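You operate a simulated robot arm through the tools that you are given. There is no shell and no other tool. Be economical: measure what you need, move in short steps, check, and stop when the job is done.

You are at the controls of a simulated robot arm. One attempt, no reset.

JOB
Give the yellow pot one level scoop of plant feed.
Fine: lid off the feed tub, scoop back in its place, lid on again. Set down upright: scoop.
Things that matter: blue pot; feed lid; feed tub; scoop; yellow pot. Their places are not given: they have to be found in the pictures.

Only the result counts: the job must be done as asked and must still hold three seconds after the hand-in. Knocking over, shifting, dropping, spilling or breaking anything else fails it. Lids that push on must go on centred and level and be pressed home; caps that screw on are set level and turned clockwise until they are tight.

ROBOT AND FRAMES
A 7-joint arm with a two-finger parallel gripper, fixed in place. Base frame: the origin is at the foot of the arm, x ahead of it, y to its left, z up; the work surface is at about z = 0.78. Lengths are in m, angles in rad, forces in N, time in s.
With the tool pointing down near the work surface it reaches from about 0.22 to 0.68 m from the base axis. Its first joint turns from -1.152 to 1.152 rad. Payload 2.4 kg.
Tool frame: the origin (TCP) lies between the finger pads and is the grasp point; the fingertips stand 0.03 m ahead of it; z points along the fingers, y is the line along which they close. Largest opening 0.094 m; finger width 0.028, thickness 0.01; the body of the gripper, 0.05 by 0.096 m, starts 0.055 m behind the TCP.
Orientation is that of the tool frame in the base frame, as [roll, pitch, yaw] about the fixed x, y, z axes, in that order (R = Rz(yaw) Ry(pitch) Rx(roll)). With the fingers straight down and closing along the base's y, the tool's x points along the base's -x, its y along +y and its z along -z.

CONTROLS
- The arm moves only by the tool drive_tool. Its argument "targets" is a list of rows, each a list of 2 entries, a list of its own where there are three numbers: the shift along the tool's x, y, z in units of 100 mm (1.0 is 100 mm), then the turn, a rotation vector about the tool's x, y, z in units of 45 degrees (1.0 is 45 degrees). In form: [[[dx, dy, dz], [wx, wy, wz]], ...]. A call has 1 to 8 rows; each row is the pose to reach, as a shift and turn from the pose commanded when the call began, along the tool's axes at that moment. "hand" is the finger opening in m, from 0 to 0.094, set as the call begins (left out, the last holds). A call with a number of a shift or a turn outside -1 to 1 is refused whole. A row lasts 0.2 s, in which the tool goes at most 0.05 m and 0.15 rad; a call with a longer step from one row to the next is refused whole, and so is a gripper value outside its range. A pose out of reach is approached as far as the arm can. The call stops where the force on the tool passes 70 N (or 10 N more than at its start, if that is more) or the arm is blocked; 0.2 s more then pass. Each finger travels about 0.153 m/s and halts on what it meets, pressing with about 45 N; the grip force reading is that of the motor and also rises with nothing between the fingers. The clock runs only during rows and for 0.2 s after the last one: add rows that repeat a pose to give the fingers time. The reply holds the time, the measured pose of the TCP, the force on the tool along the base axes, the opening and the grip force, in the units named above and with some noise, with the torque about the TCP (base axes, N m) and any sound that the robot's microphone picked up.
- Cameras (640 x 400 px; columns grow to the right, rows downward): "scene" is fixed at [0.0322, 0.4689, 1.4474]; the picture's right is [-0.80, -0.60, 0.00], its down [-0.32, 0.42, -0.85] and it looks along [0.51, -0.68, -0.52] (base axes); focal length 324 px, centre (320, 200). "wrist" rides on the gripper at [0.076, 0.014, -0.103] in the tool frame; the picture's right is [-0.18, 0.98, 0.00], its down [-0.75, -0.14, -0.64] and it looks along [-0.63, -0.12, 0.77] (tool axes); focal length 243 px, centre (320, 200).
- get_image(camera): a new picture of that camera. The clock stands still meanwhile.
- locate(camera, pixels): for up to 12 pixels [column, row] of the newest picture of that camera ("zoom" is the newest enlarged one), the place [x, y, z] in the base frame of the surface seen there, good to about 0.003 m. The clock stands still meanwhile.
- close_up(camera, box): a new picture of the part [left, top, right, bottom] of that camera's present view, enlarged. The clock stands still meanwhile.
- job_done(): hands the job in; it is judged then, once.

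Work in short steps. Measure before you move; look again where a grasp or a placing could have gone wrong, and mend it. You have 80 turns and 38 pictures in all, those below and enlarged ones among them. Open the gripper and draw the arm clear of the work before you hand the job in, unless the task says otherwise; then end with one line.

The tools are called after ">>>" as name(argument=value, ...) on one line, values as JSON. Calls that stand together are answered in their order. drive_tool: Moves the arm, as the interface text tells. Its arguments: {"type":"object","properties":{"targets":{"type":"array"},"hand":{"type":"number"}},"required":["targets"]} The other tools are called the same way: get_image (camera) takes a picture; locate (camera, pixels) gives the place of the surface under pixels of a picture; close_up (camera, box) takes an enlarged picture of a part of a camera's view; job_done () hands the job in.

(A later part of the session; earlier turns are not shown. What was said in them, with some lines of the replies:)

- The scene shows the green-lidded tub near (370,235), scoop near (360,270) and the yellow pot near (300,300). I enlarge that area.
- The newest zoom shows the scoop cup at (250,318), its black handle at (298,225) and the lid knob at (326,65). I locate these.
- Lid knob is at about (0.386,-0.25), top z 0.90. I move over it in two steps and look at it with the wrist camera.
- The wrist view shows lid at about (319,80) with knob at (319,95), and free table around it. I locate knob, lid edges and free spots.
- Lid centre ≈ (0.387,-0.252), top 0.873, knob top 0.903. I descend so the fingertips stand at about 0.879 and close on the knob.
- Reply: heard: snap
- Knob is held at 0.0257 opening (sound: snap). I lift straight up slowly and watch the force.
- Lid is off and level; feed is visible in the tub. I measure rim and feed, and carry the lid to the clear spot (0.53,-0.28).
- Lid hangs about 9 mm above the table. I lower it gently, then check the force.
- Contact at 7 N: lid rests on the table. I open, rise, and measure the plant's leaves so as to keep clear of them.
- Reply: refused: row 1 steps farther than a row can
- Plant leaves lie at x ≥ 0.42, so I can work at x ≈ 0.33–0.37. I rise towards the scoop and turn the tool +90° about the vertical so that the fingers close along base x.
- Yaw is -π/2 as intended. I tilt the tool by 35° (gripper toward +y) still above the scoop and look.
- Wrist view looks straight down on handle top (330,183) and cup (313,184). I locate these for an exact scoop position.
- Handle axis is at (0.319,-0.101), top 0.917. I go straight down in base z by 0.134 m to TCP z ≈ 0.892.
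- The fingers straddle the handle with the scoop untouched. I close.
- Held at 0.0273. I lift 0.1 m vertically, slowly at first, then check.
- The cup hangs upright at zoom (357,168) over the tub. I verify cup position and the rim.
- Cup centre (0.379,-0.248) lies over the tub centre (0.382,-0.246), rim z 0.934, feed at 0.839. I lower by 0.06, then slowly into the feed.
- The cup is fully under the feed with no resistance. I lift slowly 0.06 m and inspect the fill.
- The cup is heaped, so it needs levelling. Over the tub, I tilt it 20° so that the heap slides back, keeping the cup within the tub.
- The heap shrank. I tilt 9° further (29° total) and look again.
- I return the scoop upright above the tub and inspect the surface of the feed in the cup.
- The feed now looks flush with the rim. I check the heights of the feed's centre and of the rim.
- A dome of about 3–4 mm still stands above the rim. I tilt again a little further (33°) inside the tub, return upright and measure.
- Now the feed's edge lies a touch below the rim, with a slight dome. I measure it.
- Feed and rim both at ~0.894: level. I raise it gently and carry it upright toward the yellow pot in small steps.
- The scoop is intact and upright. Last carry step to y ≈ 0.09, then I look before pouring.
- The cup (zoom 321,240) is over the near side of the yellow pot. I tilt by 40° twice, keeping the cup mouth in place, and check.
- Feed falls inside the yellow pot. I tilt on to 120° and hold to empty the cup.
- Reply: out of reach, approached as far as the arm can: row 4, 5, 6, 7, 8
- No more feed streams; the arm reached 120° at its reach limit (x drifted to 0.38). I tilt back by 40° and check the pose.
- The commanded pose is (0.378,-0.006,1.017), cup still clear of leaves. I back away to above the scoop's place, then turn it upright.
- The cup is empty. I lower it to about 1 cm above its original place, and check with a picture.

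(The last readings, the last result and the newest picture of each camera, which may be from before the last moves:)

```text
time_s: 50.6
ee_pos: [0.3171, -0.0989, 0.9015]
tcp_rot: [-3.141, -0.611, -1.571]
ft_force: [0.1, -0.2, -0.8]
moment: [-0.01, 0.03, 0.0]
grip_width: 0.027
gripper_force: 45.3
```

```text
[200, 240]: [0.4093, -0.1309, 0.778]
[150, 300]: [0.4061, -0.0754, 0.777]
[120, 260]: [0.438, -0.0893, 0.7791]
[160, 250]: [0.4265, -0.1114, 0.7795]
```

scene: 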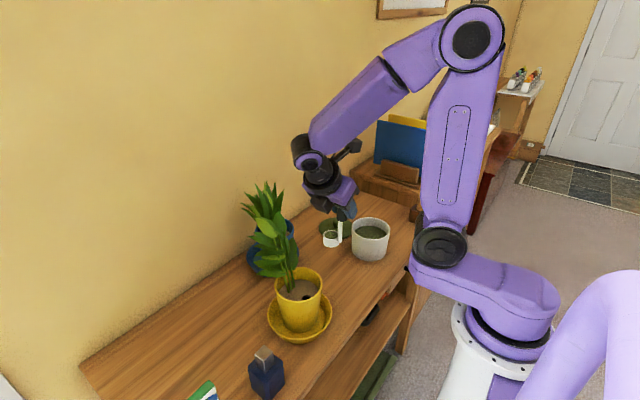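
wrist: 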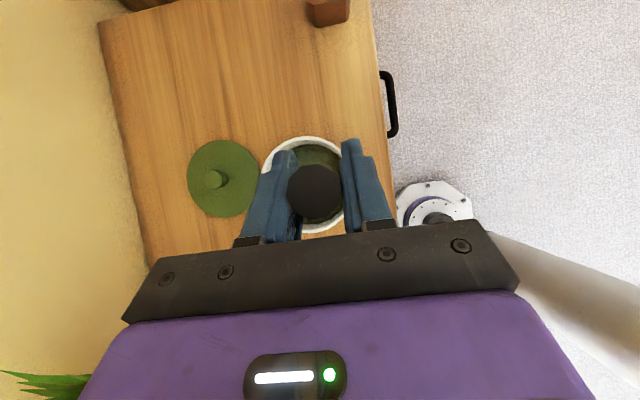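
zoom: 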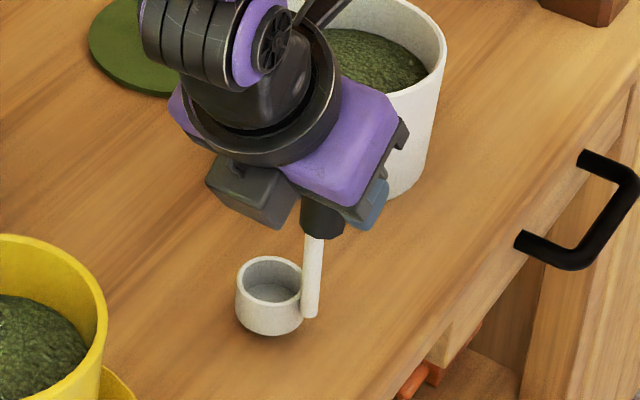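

Scoop is upright just above its place. I lower in small steps until light contact.

>>> drive_tool(targets=[[[-0.01, -0.01, 0.02], [0, 0, 0]], [[-0.025, -0.01, 0.035], [0, 0, 0]], [[-0.035, -0.01, 0.05], [0, 0, 0]], [[-0.046, -0.01, 0.066], [0, 0, 0]], [[-0.052, -0.01, 0.076], [0, 0, 0]], [[-0.052, -0.01, 0.076], [0, 0, 0]]])

```text
time_s: 52.0
ee_pos: [0.3194, -0.0996, 0.8939]
tcp_rot: [-3.141, -0.61, -1.571]
ft_force: [-0.3, 0.5, 0.0]
moment: [0.04, 0.04, 0.02]
grip_width: 0.0271
gripper_force: 44.7
```

Not yet clear contact (0.0 N against the usual −1). I lower 1 mm, then another 1 mm.

>>> drive_tool(targets=[[[-0.006, 0, 0.008], [0, 0, 0]], [[-0.006, 0, 0.008], [0, 0, 0]]])

>>> drive_tool(targets=[[[-0.006, 0, 0.008], [0, 0, 0]], [[-0.006, 0, 0.008], [0, 0, 0]]])

```text
time_s: 52.6
ee_pos: [0.32, -0.1016, 0.8927]
tcp_rot: [-3.141, -0.611, -1.57]
ft_force: [-2.5, -0.4, 7.4]
moment: [0.25, -0.07, 0.05]
grip_width: 0.0272
gripper_force: 44.8
```

```text
time_s: 53.2
ee_pos: [0.3185, -0.1017, 0.8926]
tcp_rot: [-3.141, -0.614, -1.574]
ft_force: [-7.6, 1.9, 33.5]
moment: [0.41, -0.18, 0.07]
grip_width: 0.027
gripper_force: 44.7
```

Firm contact. I back off 1 mm to ease the load, then open.

>>> drive_tool(targets=[[[0.006, 0, -0.009], [0, 0, 0]], [[0.006, 0, -0.009], [0, 0, 0]]])

>>> drive_tool(targets=[[[0, 0, 0], [0, 0, 0]], [[0, 0, 0], [0, 0, 0]], [[0, 0, 0], [0, 0, 0]]], hand=0.06)

>>> close_up(camera="scene", box=[330, 220, 400, 300])

```text
time_s: 53.8
ee_pos: [0.32, -0.1018, 0.8931]
tcp_rot: [3.141, -0.613, -1.574]
ft_force: [-4.4, -4.7, 15.9]
moment: [-0.4, -0.02, -0.08]
grip_width: 0.0268
gripper_force: 44.8
```

```text
time_s: 54.6
ee_pos: [0.3191, -0.1001, 0.8922]
tcp_rot: [-3.141, -0.61, -1.569]
ft_force: [0.6, -0.2, 0.2]
moment: [-0.02, 0.03, 0.0]
grip_width: 0.0601
gripper_force: 0.0
```

```text
5.00 times, centred on (365, 260) of scene
```

zoom: 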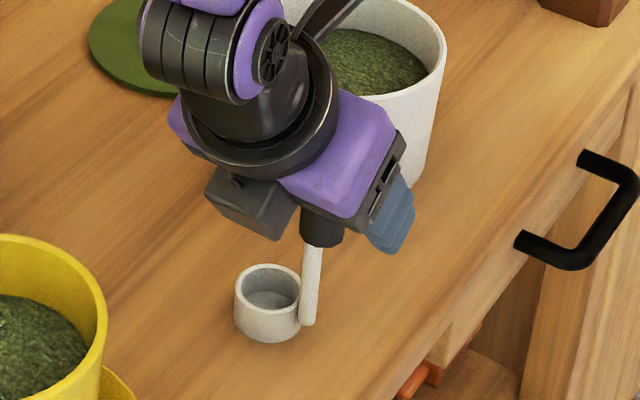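

Scoop stands upright and free. I rise straight up, then undo tilt and yaw.

>>> drive_tool(targets=[[[0.12, 0, -0.17], [0, 0, 0]], [[0.34, 0, -0.5], [0, 0, 0]], [[0.57, 0, -0.82], [0, 0, 0]], [[0.57, 0, -0.82], [0, 0, 0]]])

>>> drive_tool(targets=[[[0.06, 0, -0.08], [0, -0.156, 0]], [[0.12, 0, -0.16], [0, -0.311, 0]], [[0.17, 0, -0.25], [0, -0.467, 0]], [[0.23, 0, -0.33], [0, -0.622, 0]], [[0.29, 0, -0.41], [0, -0.778, 0]]])

>>> drive_tool(targets=[[[0, 0, 0], [0, 0, 0.167]], [[0, 0, 0], [0, 0, 0.333]], [[0, 0, 0], [0, 0, 0.5]], [[0, 0, 0], [0, 0, 0.667]], [[0, 0, 0], [0, 0, 0.833]], [[0, 0, 0], [0, 0, 1]]])

>>> drive_tool(targets=[[[0, 0, 0], [0, 0, 0.167]], [[0, 0, 0], [0, 0, 0.333]], [[0, 0, 0], [0, 0, 0.5]], [[0, 0, 0], [0, 0, 0.667]], [[0, 0, 0], [0, 0, 0.833]], [[0, 0, 0], [0, 0, 1]], [[0, 0, 0], [0, 0, 1]]])

>>> close_up(camera="scene", box=[300, 190, 420, 300])

```text
time_s: 55.6
ee_pos: [0.3167, -0.1006, 0.9909]
tcp_rot: [3.141, -0.611, -1.57]
ft_force: [0.3, 0.2, -0.6]
moment: [-0.02, 0.0, -0.01]
grip_width: 0.0597
gripper_force: 0.0
```

```text
time_s: 56.8
ee_pos: [0.3204, -0.1003, 1.0424]
tcp_rot: [-3.14, -0.001, -1.571]
ft_force: [-0.5, 0.0, 0.3]
moment: [0.02, 0.03, -0.01]
grip_width: 0.06
gripper_force: 0.1
```

```text
time_s: 58.2
ee_pos: [0.3199, -0.1013, 1.0426]
tcp_rot: [3.141, 0.002, -2.36]
ft_force: [0.5, 0.3, 0.2]
moment: [0.0, 0.0, -0.01]
grip_width: 0.0598
gripper_force: 0.0
```

```text
time_s: 59.8
ee_pos: [0.3196, -0.1007, 1.0427]
tcp_rot: [3.141, 0.0, 3.14]
ft_force: [-0.4, -0.5, 0.1]
moment: [0.03, -0.02, -0.03]
grip_width: 0.0599
gripper_force: 0.1
```

```text
3.64 times, centred on (360, 245) of scene
```

zoom: 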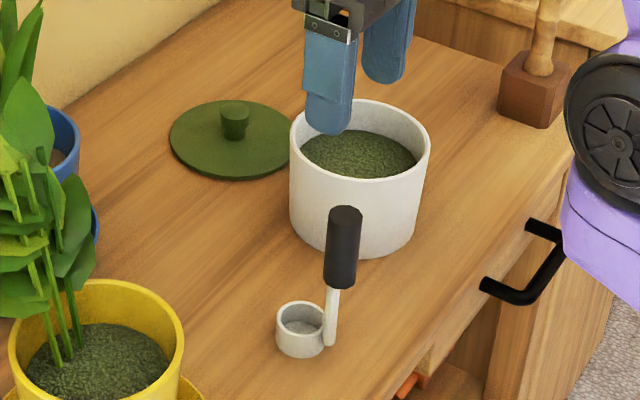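

Scoop stands in its place. I measure the knob (zoom 235,107) and travel toward the lid above the table.

>>> locate(camera="zoom", pixels=[[236, 105], [222, 107], [249, 107], [235, 135], [171, 135], [292, 155], [235, 100], [235, 177], [236, 111]])

>>> drive_tool(targets=[[[-0.3, -0.3, 0], [0, 0, 0]], [[-0.6, -0.6, 0], [0, 0, 0]], [[-0.9, -0.9, 0], [0, 0, 0]]])

>>> drive_tool(targets=[[[-0.3, -0.28, 0.05], [0, 0, 0]], [[-0.6, -0.56, 0.15], [0, 0, 0]], [[-0.8, -0.75, 0.3], [0, 0, 0]], [[-1, -0.9, 0.5], [0, 0, 0]], [[-1, -0.9, 0.5], [0, 0, 0]]])

>>> get_image(camera="wrist")

```text
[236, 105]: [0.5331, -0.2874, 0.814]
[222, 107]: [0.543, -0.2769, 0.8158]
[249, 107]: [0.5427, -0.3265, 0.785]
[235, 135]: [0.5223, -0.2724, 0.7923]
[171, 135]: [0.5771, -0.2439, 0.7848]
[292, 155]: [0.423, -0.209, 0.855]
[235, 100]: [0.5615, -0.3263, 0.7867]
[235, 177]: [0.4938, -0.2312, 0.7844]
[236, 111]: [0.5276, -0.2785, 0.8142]
```

```text
time_s: 60.6
ee_pos: [0.4118, -0.1923, 1.0437]
tcp_rot: [-3.142, 0.002, 3.141]
ft_force: [0.7, 0.2, 0.7]
moment: [0.02, 0.03, 0.02]
grip_width: 0.06
gripper_force: 0.1
```

```text
time_s: 61.8
ee_pos: [0.5109, -0.2783, 0.9921]
tcp_rot: [-3.141, 0.0, 3.141]
ft_force: [-0.2, 0.8, -0.9]
moment: [0.01, 0.02, 0.01]
grip_width: 0.0601
gripper_force: 0.1
```

```text
6 pictures are left
```

wrist: 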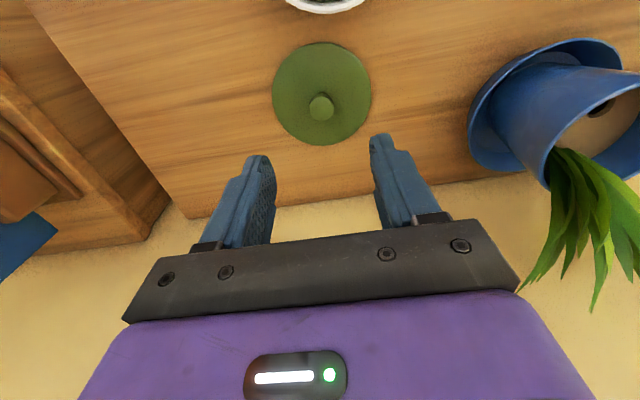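

Knob at (0.531,-0.282). I descend to the same grip height as before (TCP z ≈ 0.827) and close.

>>> drive_tool(targets=[[[-0.1, 0, 0.35], [0, 0, 0]], [[-0.21, -0.01, 0.7], [0, 0, 0]], [[-0.21, -0.01, 1], [0, 0, 0]], [[-0.21, -0.01, 1], [0, 0, 0]]])

>>> drive_tool(targets=[[[0, 0, 0.3], [0, 0, 0]], [[0, 0, 0.5], [0, 0, 0]], [[0, 0, 0.65], [0, 0, 0]], [[0, 0, 0.65], [0, 0, 0]]])

>>> drive_tool(targets=[[[0, 0, 0], [0, 0, 0]], [[0, 0, 0], [0, 0, 0]], [[0, 0, 0], [0, 0, 0]]], hand=0.015)

```text
time_s: 62.8
ee_pos: [0.5307, -0.2803, 0.8914]
tcp_rot: [3.141, 0.0, 3.141]
ft_force: [-0.5, 0.4, 1.5]
moment: [-0.03, 0.0, -0.01]
grip_width: 0.0602
gripper_force: 0.1
```

```text
time_s: 63.8
ee_pos: [0.5301, -0.2801, 0.8283]
tcp_rot: [3.141, 0.001, -3.141]
ft_force: [0.6, 0.5, 0.4]
moment: [-0.06, -0.01, 0.02]
grip_width: 0.0599
gripper_force: 0.0
```

```text
time_s: 64.6
ee_pos: [0.5291, -0.2806, 0.8282]
tcp_rot: [-3.141, -0.001, 3.141]
ft_force: [0.1, -0.3, 0.3]
moment: [0.01, -0.02, -0.02]
grip_width: 0.0255
gripper_force: 44.5
```

Lid gripped at 0.0255. I lift 0.14 m, then carry it back by (-0.143, +0.0287) over the tub.

>>> drive_tool(targets=[[[0, 0, -0.1], [0, 0, 0]], [[0, 0, -0.4], [0, 0, 0]], [[0, 0, -0.7], [0, 0, 0]], [[0, 0, -1], [0, 0, 0]]])

>>> drive_tool(targets=[[[0, 0, -0.4], [0, 0, 0]], [[0.33, 0.07, -0.4], [0, 0, 0]], [[0.67, 0.13, -0.4], [0, 0, 0]], [[1, 0.2, -0.4], [0, 0, 0]]])

>>> drive_tool(targets=[[[0.2, 0.04, 0], [0, 0, 0]], [[0.43, 0.087, 0], [0, 0, 0]], [[0.43, 0.087, 0.2], [0, 0, 0]], [[0.43, 0.087, 0.35], [0, 0, 0]], [[0.43, 0.087, 0.35], [0, 0, 0]]])

>>> close_up(camera="scene", box=[335, 195, 405, 265])

```text
time_s: 65.6
ee_pos: [0.5299, -0.2802, 0.9307]
tcp_rot: [3.142, 0.0, 3.141]
ft_force: [-0.5, -0.1, -0.1]
moment: [0.01, 0.0, 0.01]
grip_width: 0.0253
gripper_force: 44.9
```

```text
time_s: 66.6
ee_pos: [0.4295, -0.2611, 0.967]
tcp_rot: [-3.14, -0.001, 3.141]
ft_force: [-0.3, 0.3, -0.5]
moment: [-0.04, -0.01, 0.0]
grip_width: 0.0251
gripper_force: 44.7
```

```text
time_s: 67.8
ee_pos: [0.3875, -0.254, 0.9326]
tcp_rot: [-3.141, -0.001, 3.14]
ft_force: [-0.3, 0.9, 0.1]
moment: [0.0, -0.01, -0.02]
grip_width: 0.0253
gripper_force: 45.1
```

```text
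5.71 times, centred on (370, 230) of scene
```

zoom: 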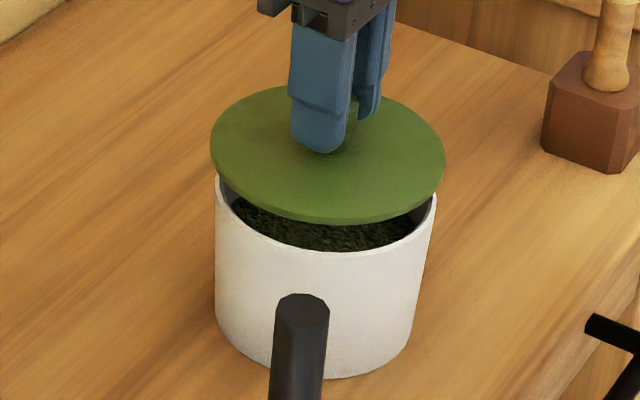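

Lid hovers about 1.5 cm above the tub, left/right symmetric (211–446 vs 215–437). I measure the edges to check the centring.

>>> locate(camera="zoom", pixels=[[214, 145], [442, 155], [328, 216], [265, 90], [400, 105], [255, 198], [400, 207], [217, 190], [434, 210], [300, 253], [360, 252]])

```text
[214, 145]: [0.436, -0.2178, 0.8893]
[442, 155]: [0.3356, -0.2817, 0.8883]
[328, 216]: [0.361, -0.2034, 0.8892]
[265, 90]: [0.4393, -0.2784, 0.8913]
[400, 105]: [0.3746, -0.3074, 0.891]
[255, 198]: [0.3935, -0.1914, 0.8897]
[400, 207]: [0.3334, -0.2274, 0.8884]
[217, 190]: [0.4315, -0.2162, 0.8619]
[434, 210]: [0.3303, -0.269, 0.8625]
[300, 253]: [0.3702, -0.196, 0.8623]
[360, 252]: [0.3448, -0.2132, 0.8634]
```

Lid centre ≈ (0.3855,-0.2505), consistent with the tub. I lower slowly to just about contact.

>>> drive_tool(targets=[[[0, 0, 0.05], [0, 0, 0]], [[0, 0, 0.1], [0, 0, 0]], [[0, 0, 0.13], [0, 0, 0]], [[0, 0, 0.15], [0, 0, 0]], [[0, 0, 0.17], [0, 0, 0]], [[0, 0, 0.18], [0, 0, 0]], [[0, 0, 0.18], [0, 0, 0]]])

```text
time_s: 69.4
ee_pos: [0.3874, -0.2536, 0.9146]
tcp_rot: [3.141, 0.001, -3.141]
ft_force: [0.2, 0.0, 0.4]
moment: [-0.03, 0.0, -0.03]
grip_width: 0.0252
gripper_force: 45.6
```

No contact yet; y reads 2 mm off the original seat (-0.2536 vs -0.2516). I correct by +2 mm and lower on.

>>> drive_tool(targets=[[[0, 0.01, -0.01], [0, 0, 0]], [[0, 0.02, -0.01], [0, 0, 0]], [[0, 0.02, 0], [0, 0, 0]], [[0, 0.02, 0.01], [0, 0, 0]], [[0, 0.02, 0.015], [0, 0, 0]], [[0, 0.02, 0.015], [0, 0, 0]]])

```text
time_s: 70.8
ee_pos: [0.3859, -0.2513, 0.9135]
tcp_rot: [-3.141, 0.0, 3.14]
ft_force: [-10.7, -6.7, 20.5]
moment: [-0.19, 0.33, -0.01]
grip_width: 0.0253
gripper_force: 44.9
heard: snap
```

Snap heard with 20 N: the lid went home. I press slightly more to be sure.

>>> drive_tool(targets=[[[0.005, 0, 0.01], [0, 0, 0]], [[0.01, -0.005, 0.02], [0, 0, 0]], [[0.01, -0.005, 0.02], [0, 0, 0]]])

```text
time_s: 71.6
ee_pos: [0.3871, -0.2509, 0.9125]
tcp_rot: [-3.14, 0.006, 3.141]
ft_force: [-16.7, -6.2, 58.0]
moment: [-0.11, 0.29, 0.02]
grip_width: 0.0249
gripper_force: 45.0
```

Pressed with 58 N, no further travel. I ease off, open, and look.

>>> drive_tool(targets=[[[0, 0, -0.02], [0, 0, 0]], [[0, 0, -0.02], [0, 0, 0]]])

>>> drive_tool(targets=[[[0, 0, 0], [0, 0, 0]], [[0, 0, 0], [0, 0, 0]], [[0, 0, 0], [0, 0, 0]]], hand=0.06)

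>>> drive_tool(targets=[[[0, 0, -0.2], [0, 0, 0]], [[0, 0, -0.6], [0, 0, 0]], [[0, 0, -1], [0, 0, 0]], [[0, 0, -1], [0, 0, 0]]])

>>> drive_tool(targets=[[[0, 0, -0.4], [0, 0, 0]], [[0, 0, -0.8], [0, 0, 0]], [[0, 0, -1], [0, 0, 0]]])

>>> close_up(camera="scene", box=[335, 205, 405, 275])

```text
time_s: 72.2
ee_pos: [0.3857, -0.2513, 0.9129]
tcp_rot: [-3.14, 0.001, -3.14]
ft_force: [-7.1, -9.8, 20.7]
moment: [-0.46, -0.08, -0.12]
grip_width: 0.0252
gripper_force: 44.9
```

```text
time_s: 73.0
ee_pos: [0.3863, -0.2514, 0.9127]
tcp_rot: [3.142, 0.001, 3.141]
ft_force: [0.5, -0.1, 0.6]
moment: [-0.02, 0.01, -0.04]
grip_width: 0.06
gripper_force: 0.0
```

```text
time_s: 74.0
ee_pos: [0.3854, -0.2491, 1.0147]
tcp_rot: [-3.141, 0.0, 3.14]
ft_force: [-0.2, 0.1, -0.6]
moment: [0.0, -0.01, -0.01]
grip_width: 0.0598
gripper_force: 0.1
```

```text
time_s: 74.8
ee_pos: [0.3864, -0.2508, 1.1123]
tcp_rot: [3.141, -0.001, -3.141]
ft_force: [0.2, 0.4, 0.0]
moment: [-0.04, 0.0, 0.0]
grip_width: 0.0598
gripper_force: 0.1
```

```text
5.71 times, centred on (370, 240) of scene
```

zoom: 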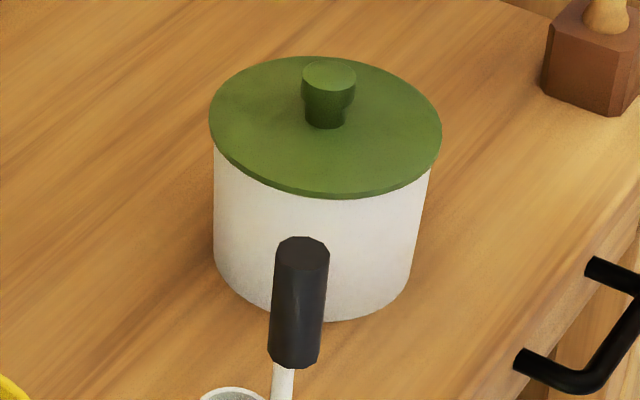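

Lid looks seated. I check it is level and that it's at the original height (0.873), and view the whole scene.

>>> locate(camera="zoom", pixels=[[215, 115], [436, 130], [325, 190], [265, 70], [400, 85], [327, 75], [255, 170], [400, 175], [300, 245]])

>>> get_image(camera="scene")

```text
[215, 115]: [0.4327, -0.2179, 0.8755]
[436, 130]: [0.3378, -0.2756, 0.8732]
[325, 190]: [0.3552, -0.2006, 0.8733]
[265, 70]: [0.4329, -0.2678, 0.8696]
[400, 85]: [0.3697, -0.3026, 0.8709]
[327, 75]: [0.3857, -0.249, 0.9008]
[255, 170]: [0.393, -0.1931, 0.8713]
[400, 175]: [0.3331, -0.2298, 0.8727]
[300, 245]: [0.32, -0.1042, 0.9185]
```

```text
3 pictures are left
```

scene: 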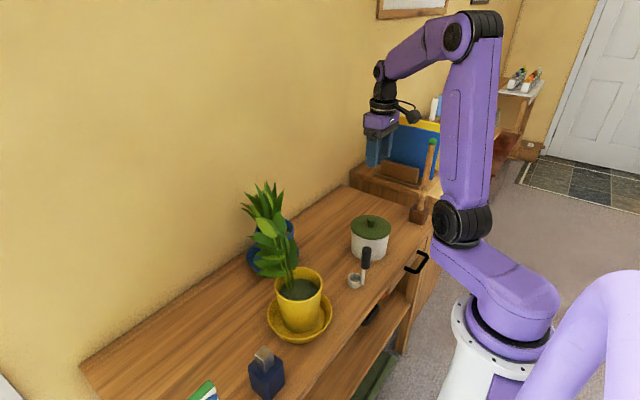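

The lid is level at 0.870–0.876 with the knob top at 0.901, as at the start. The scoop stands in its place, the pot is fed and the arm is clear, so I hand in.

>>> job_done()

```text
The job is handed in.
```

I gave the yellow pot one level scoop of plant feed, set the scoop back upright in its place, and pressed the lid back onto the tub; the job is handed in.
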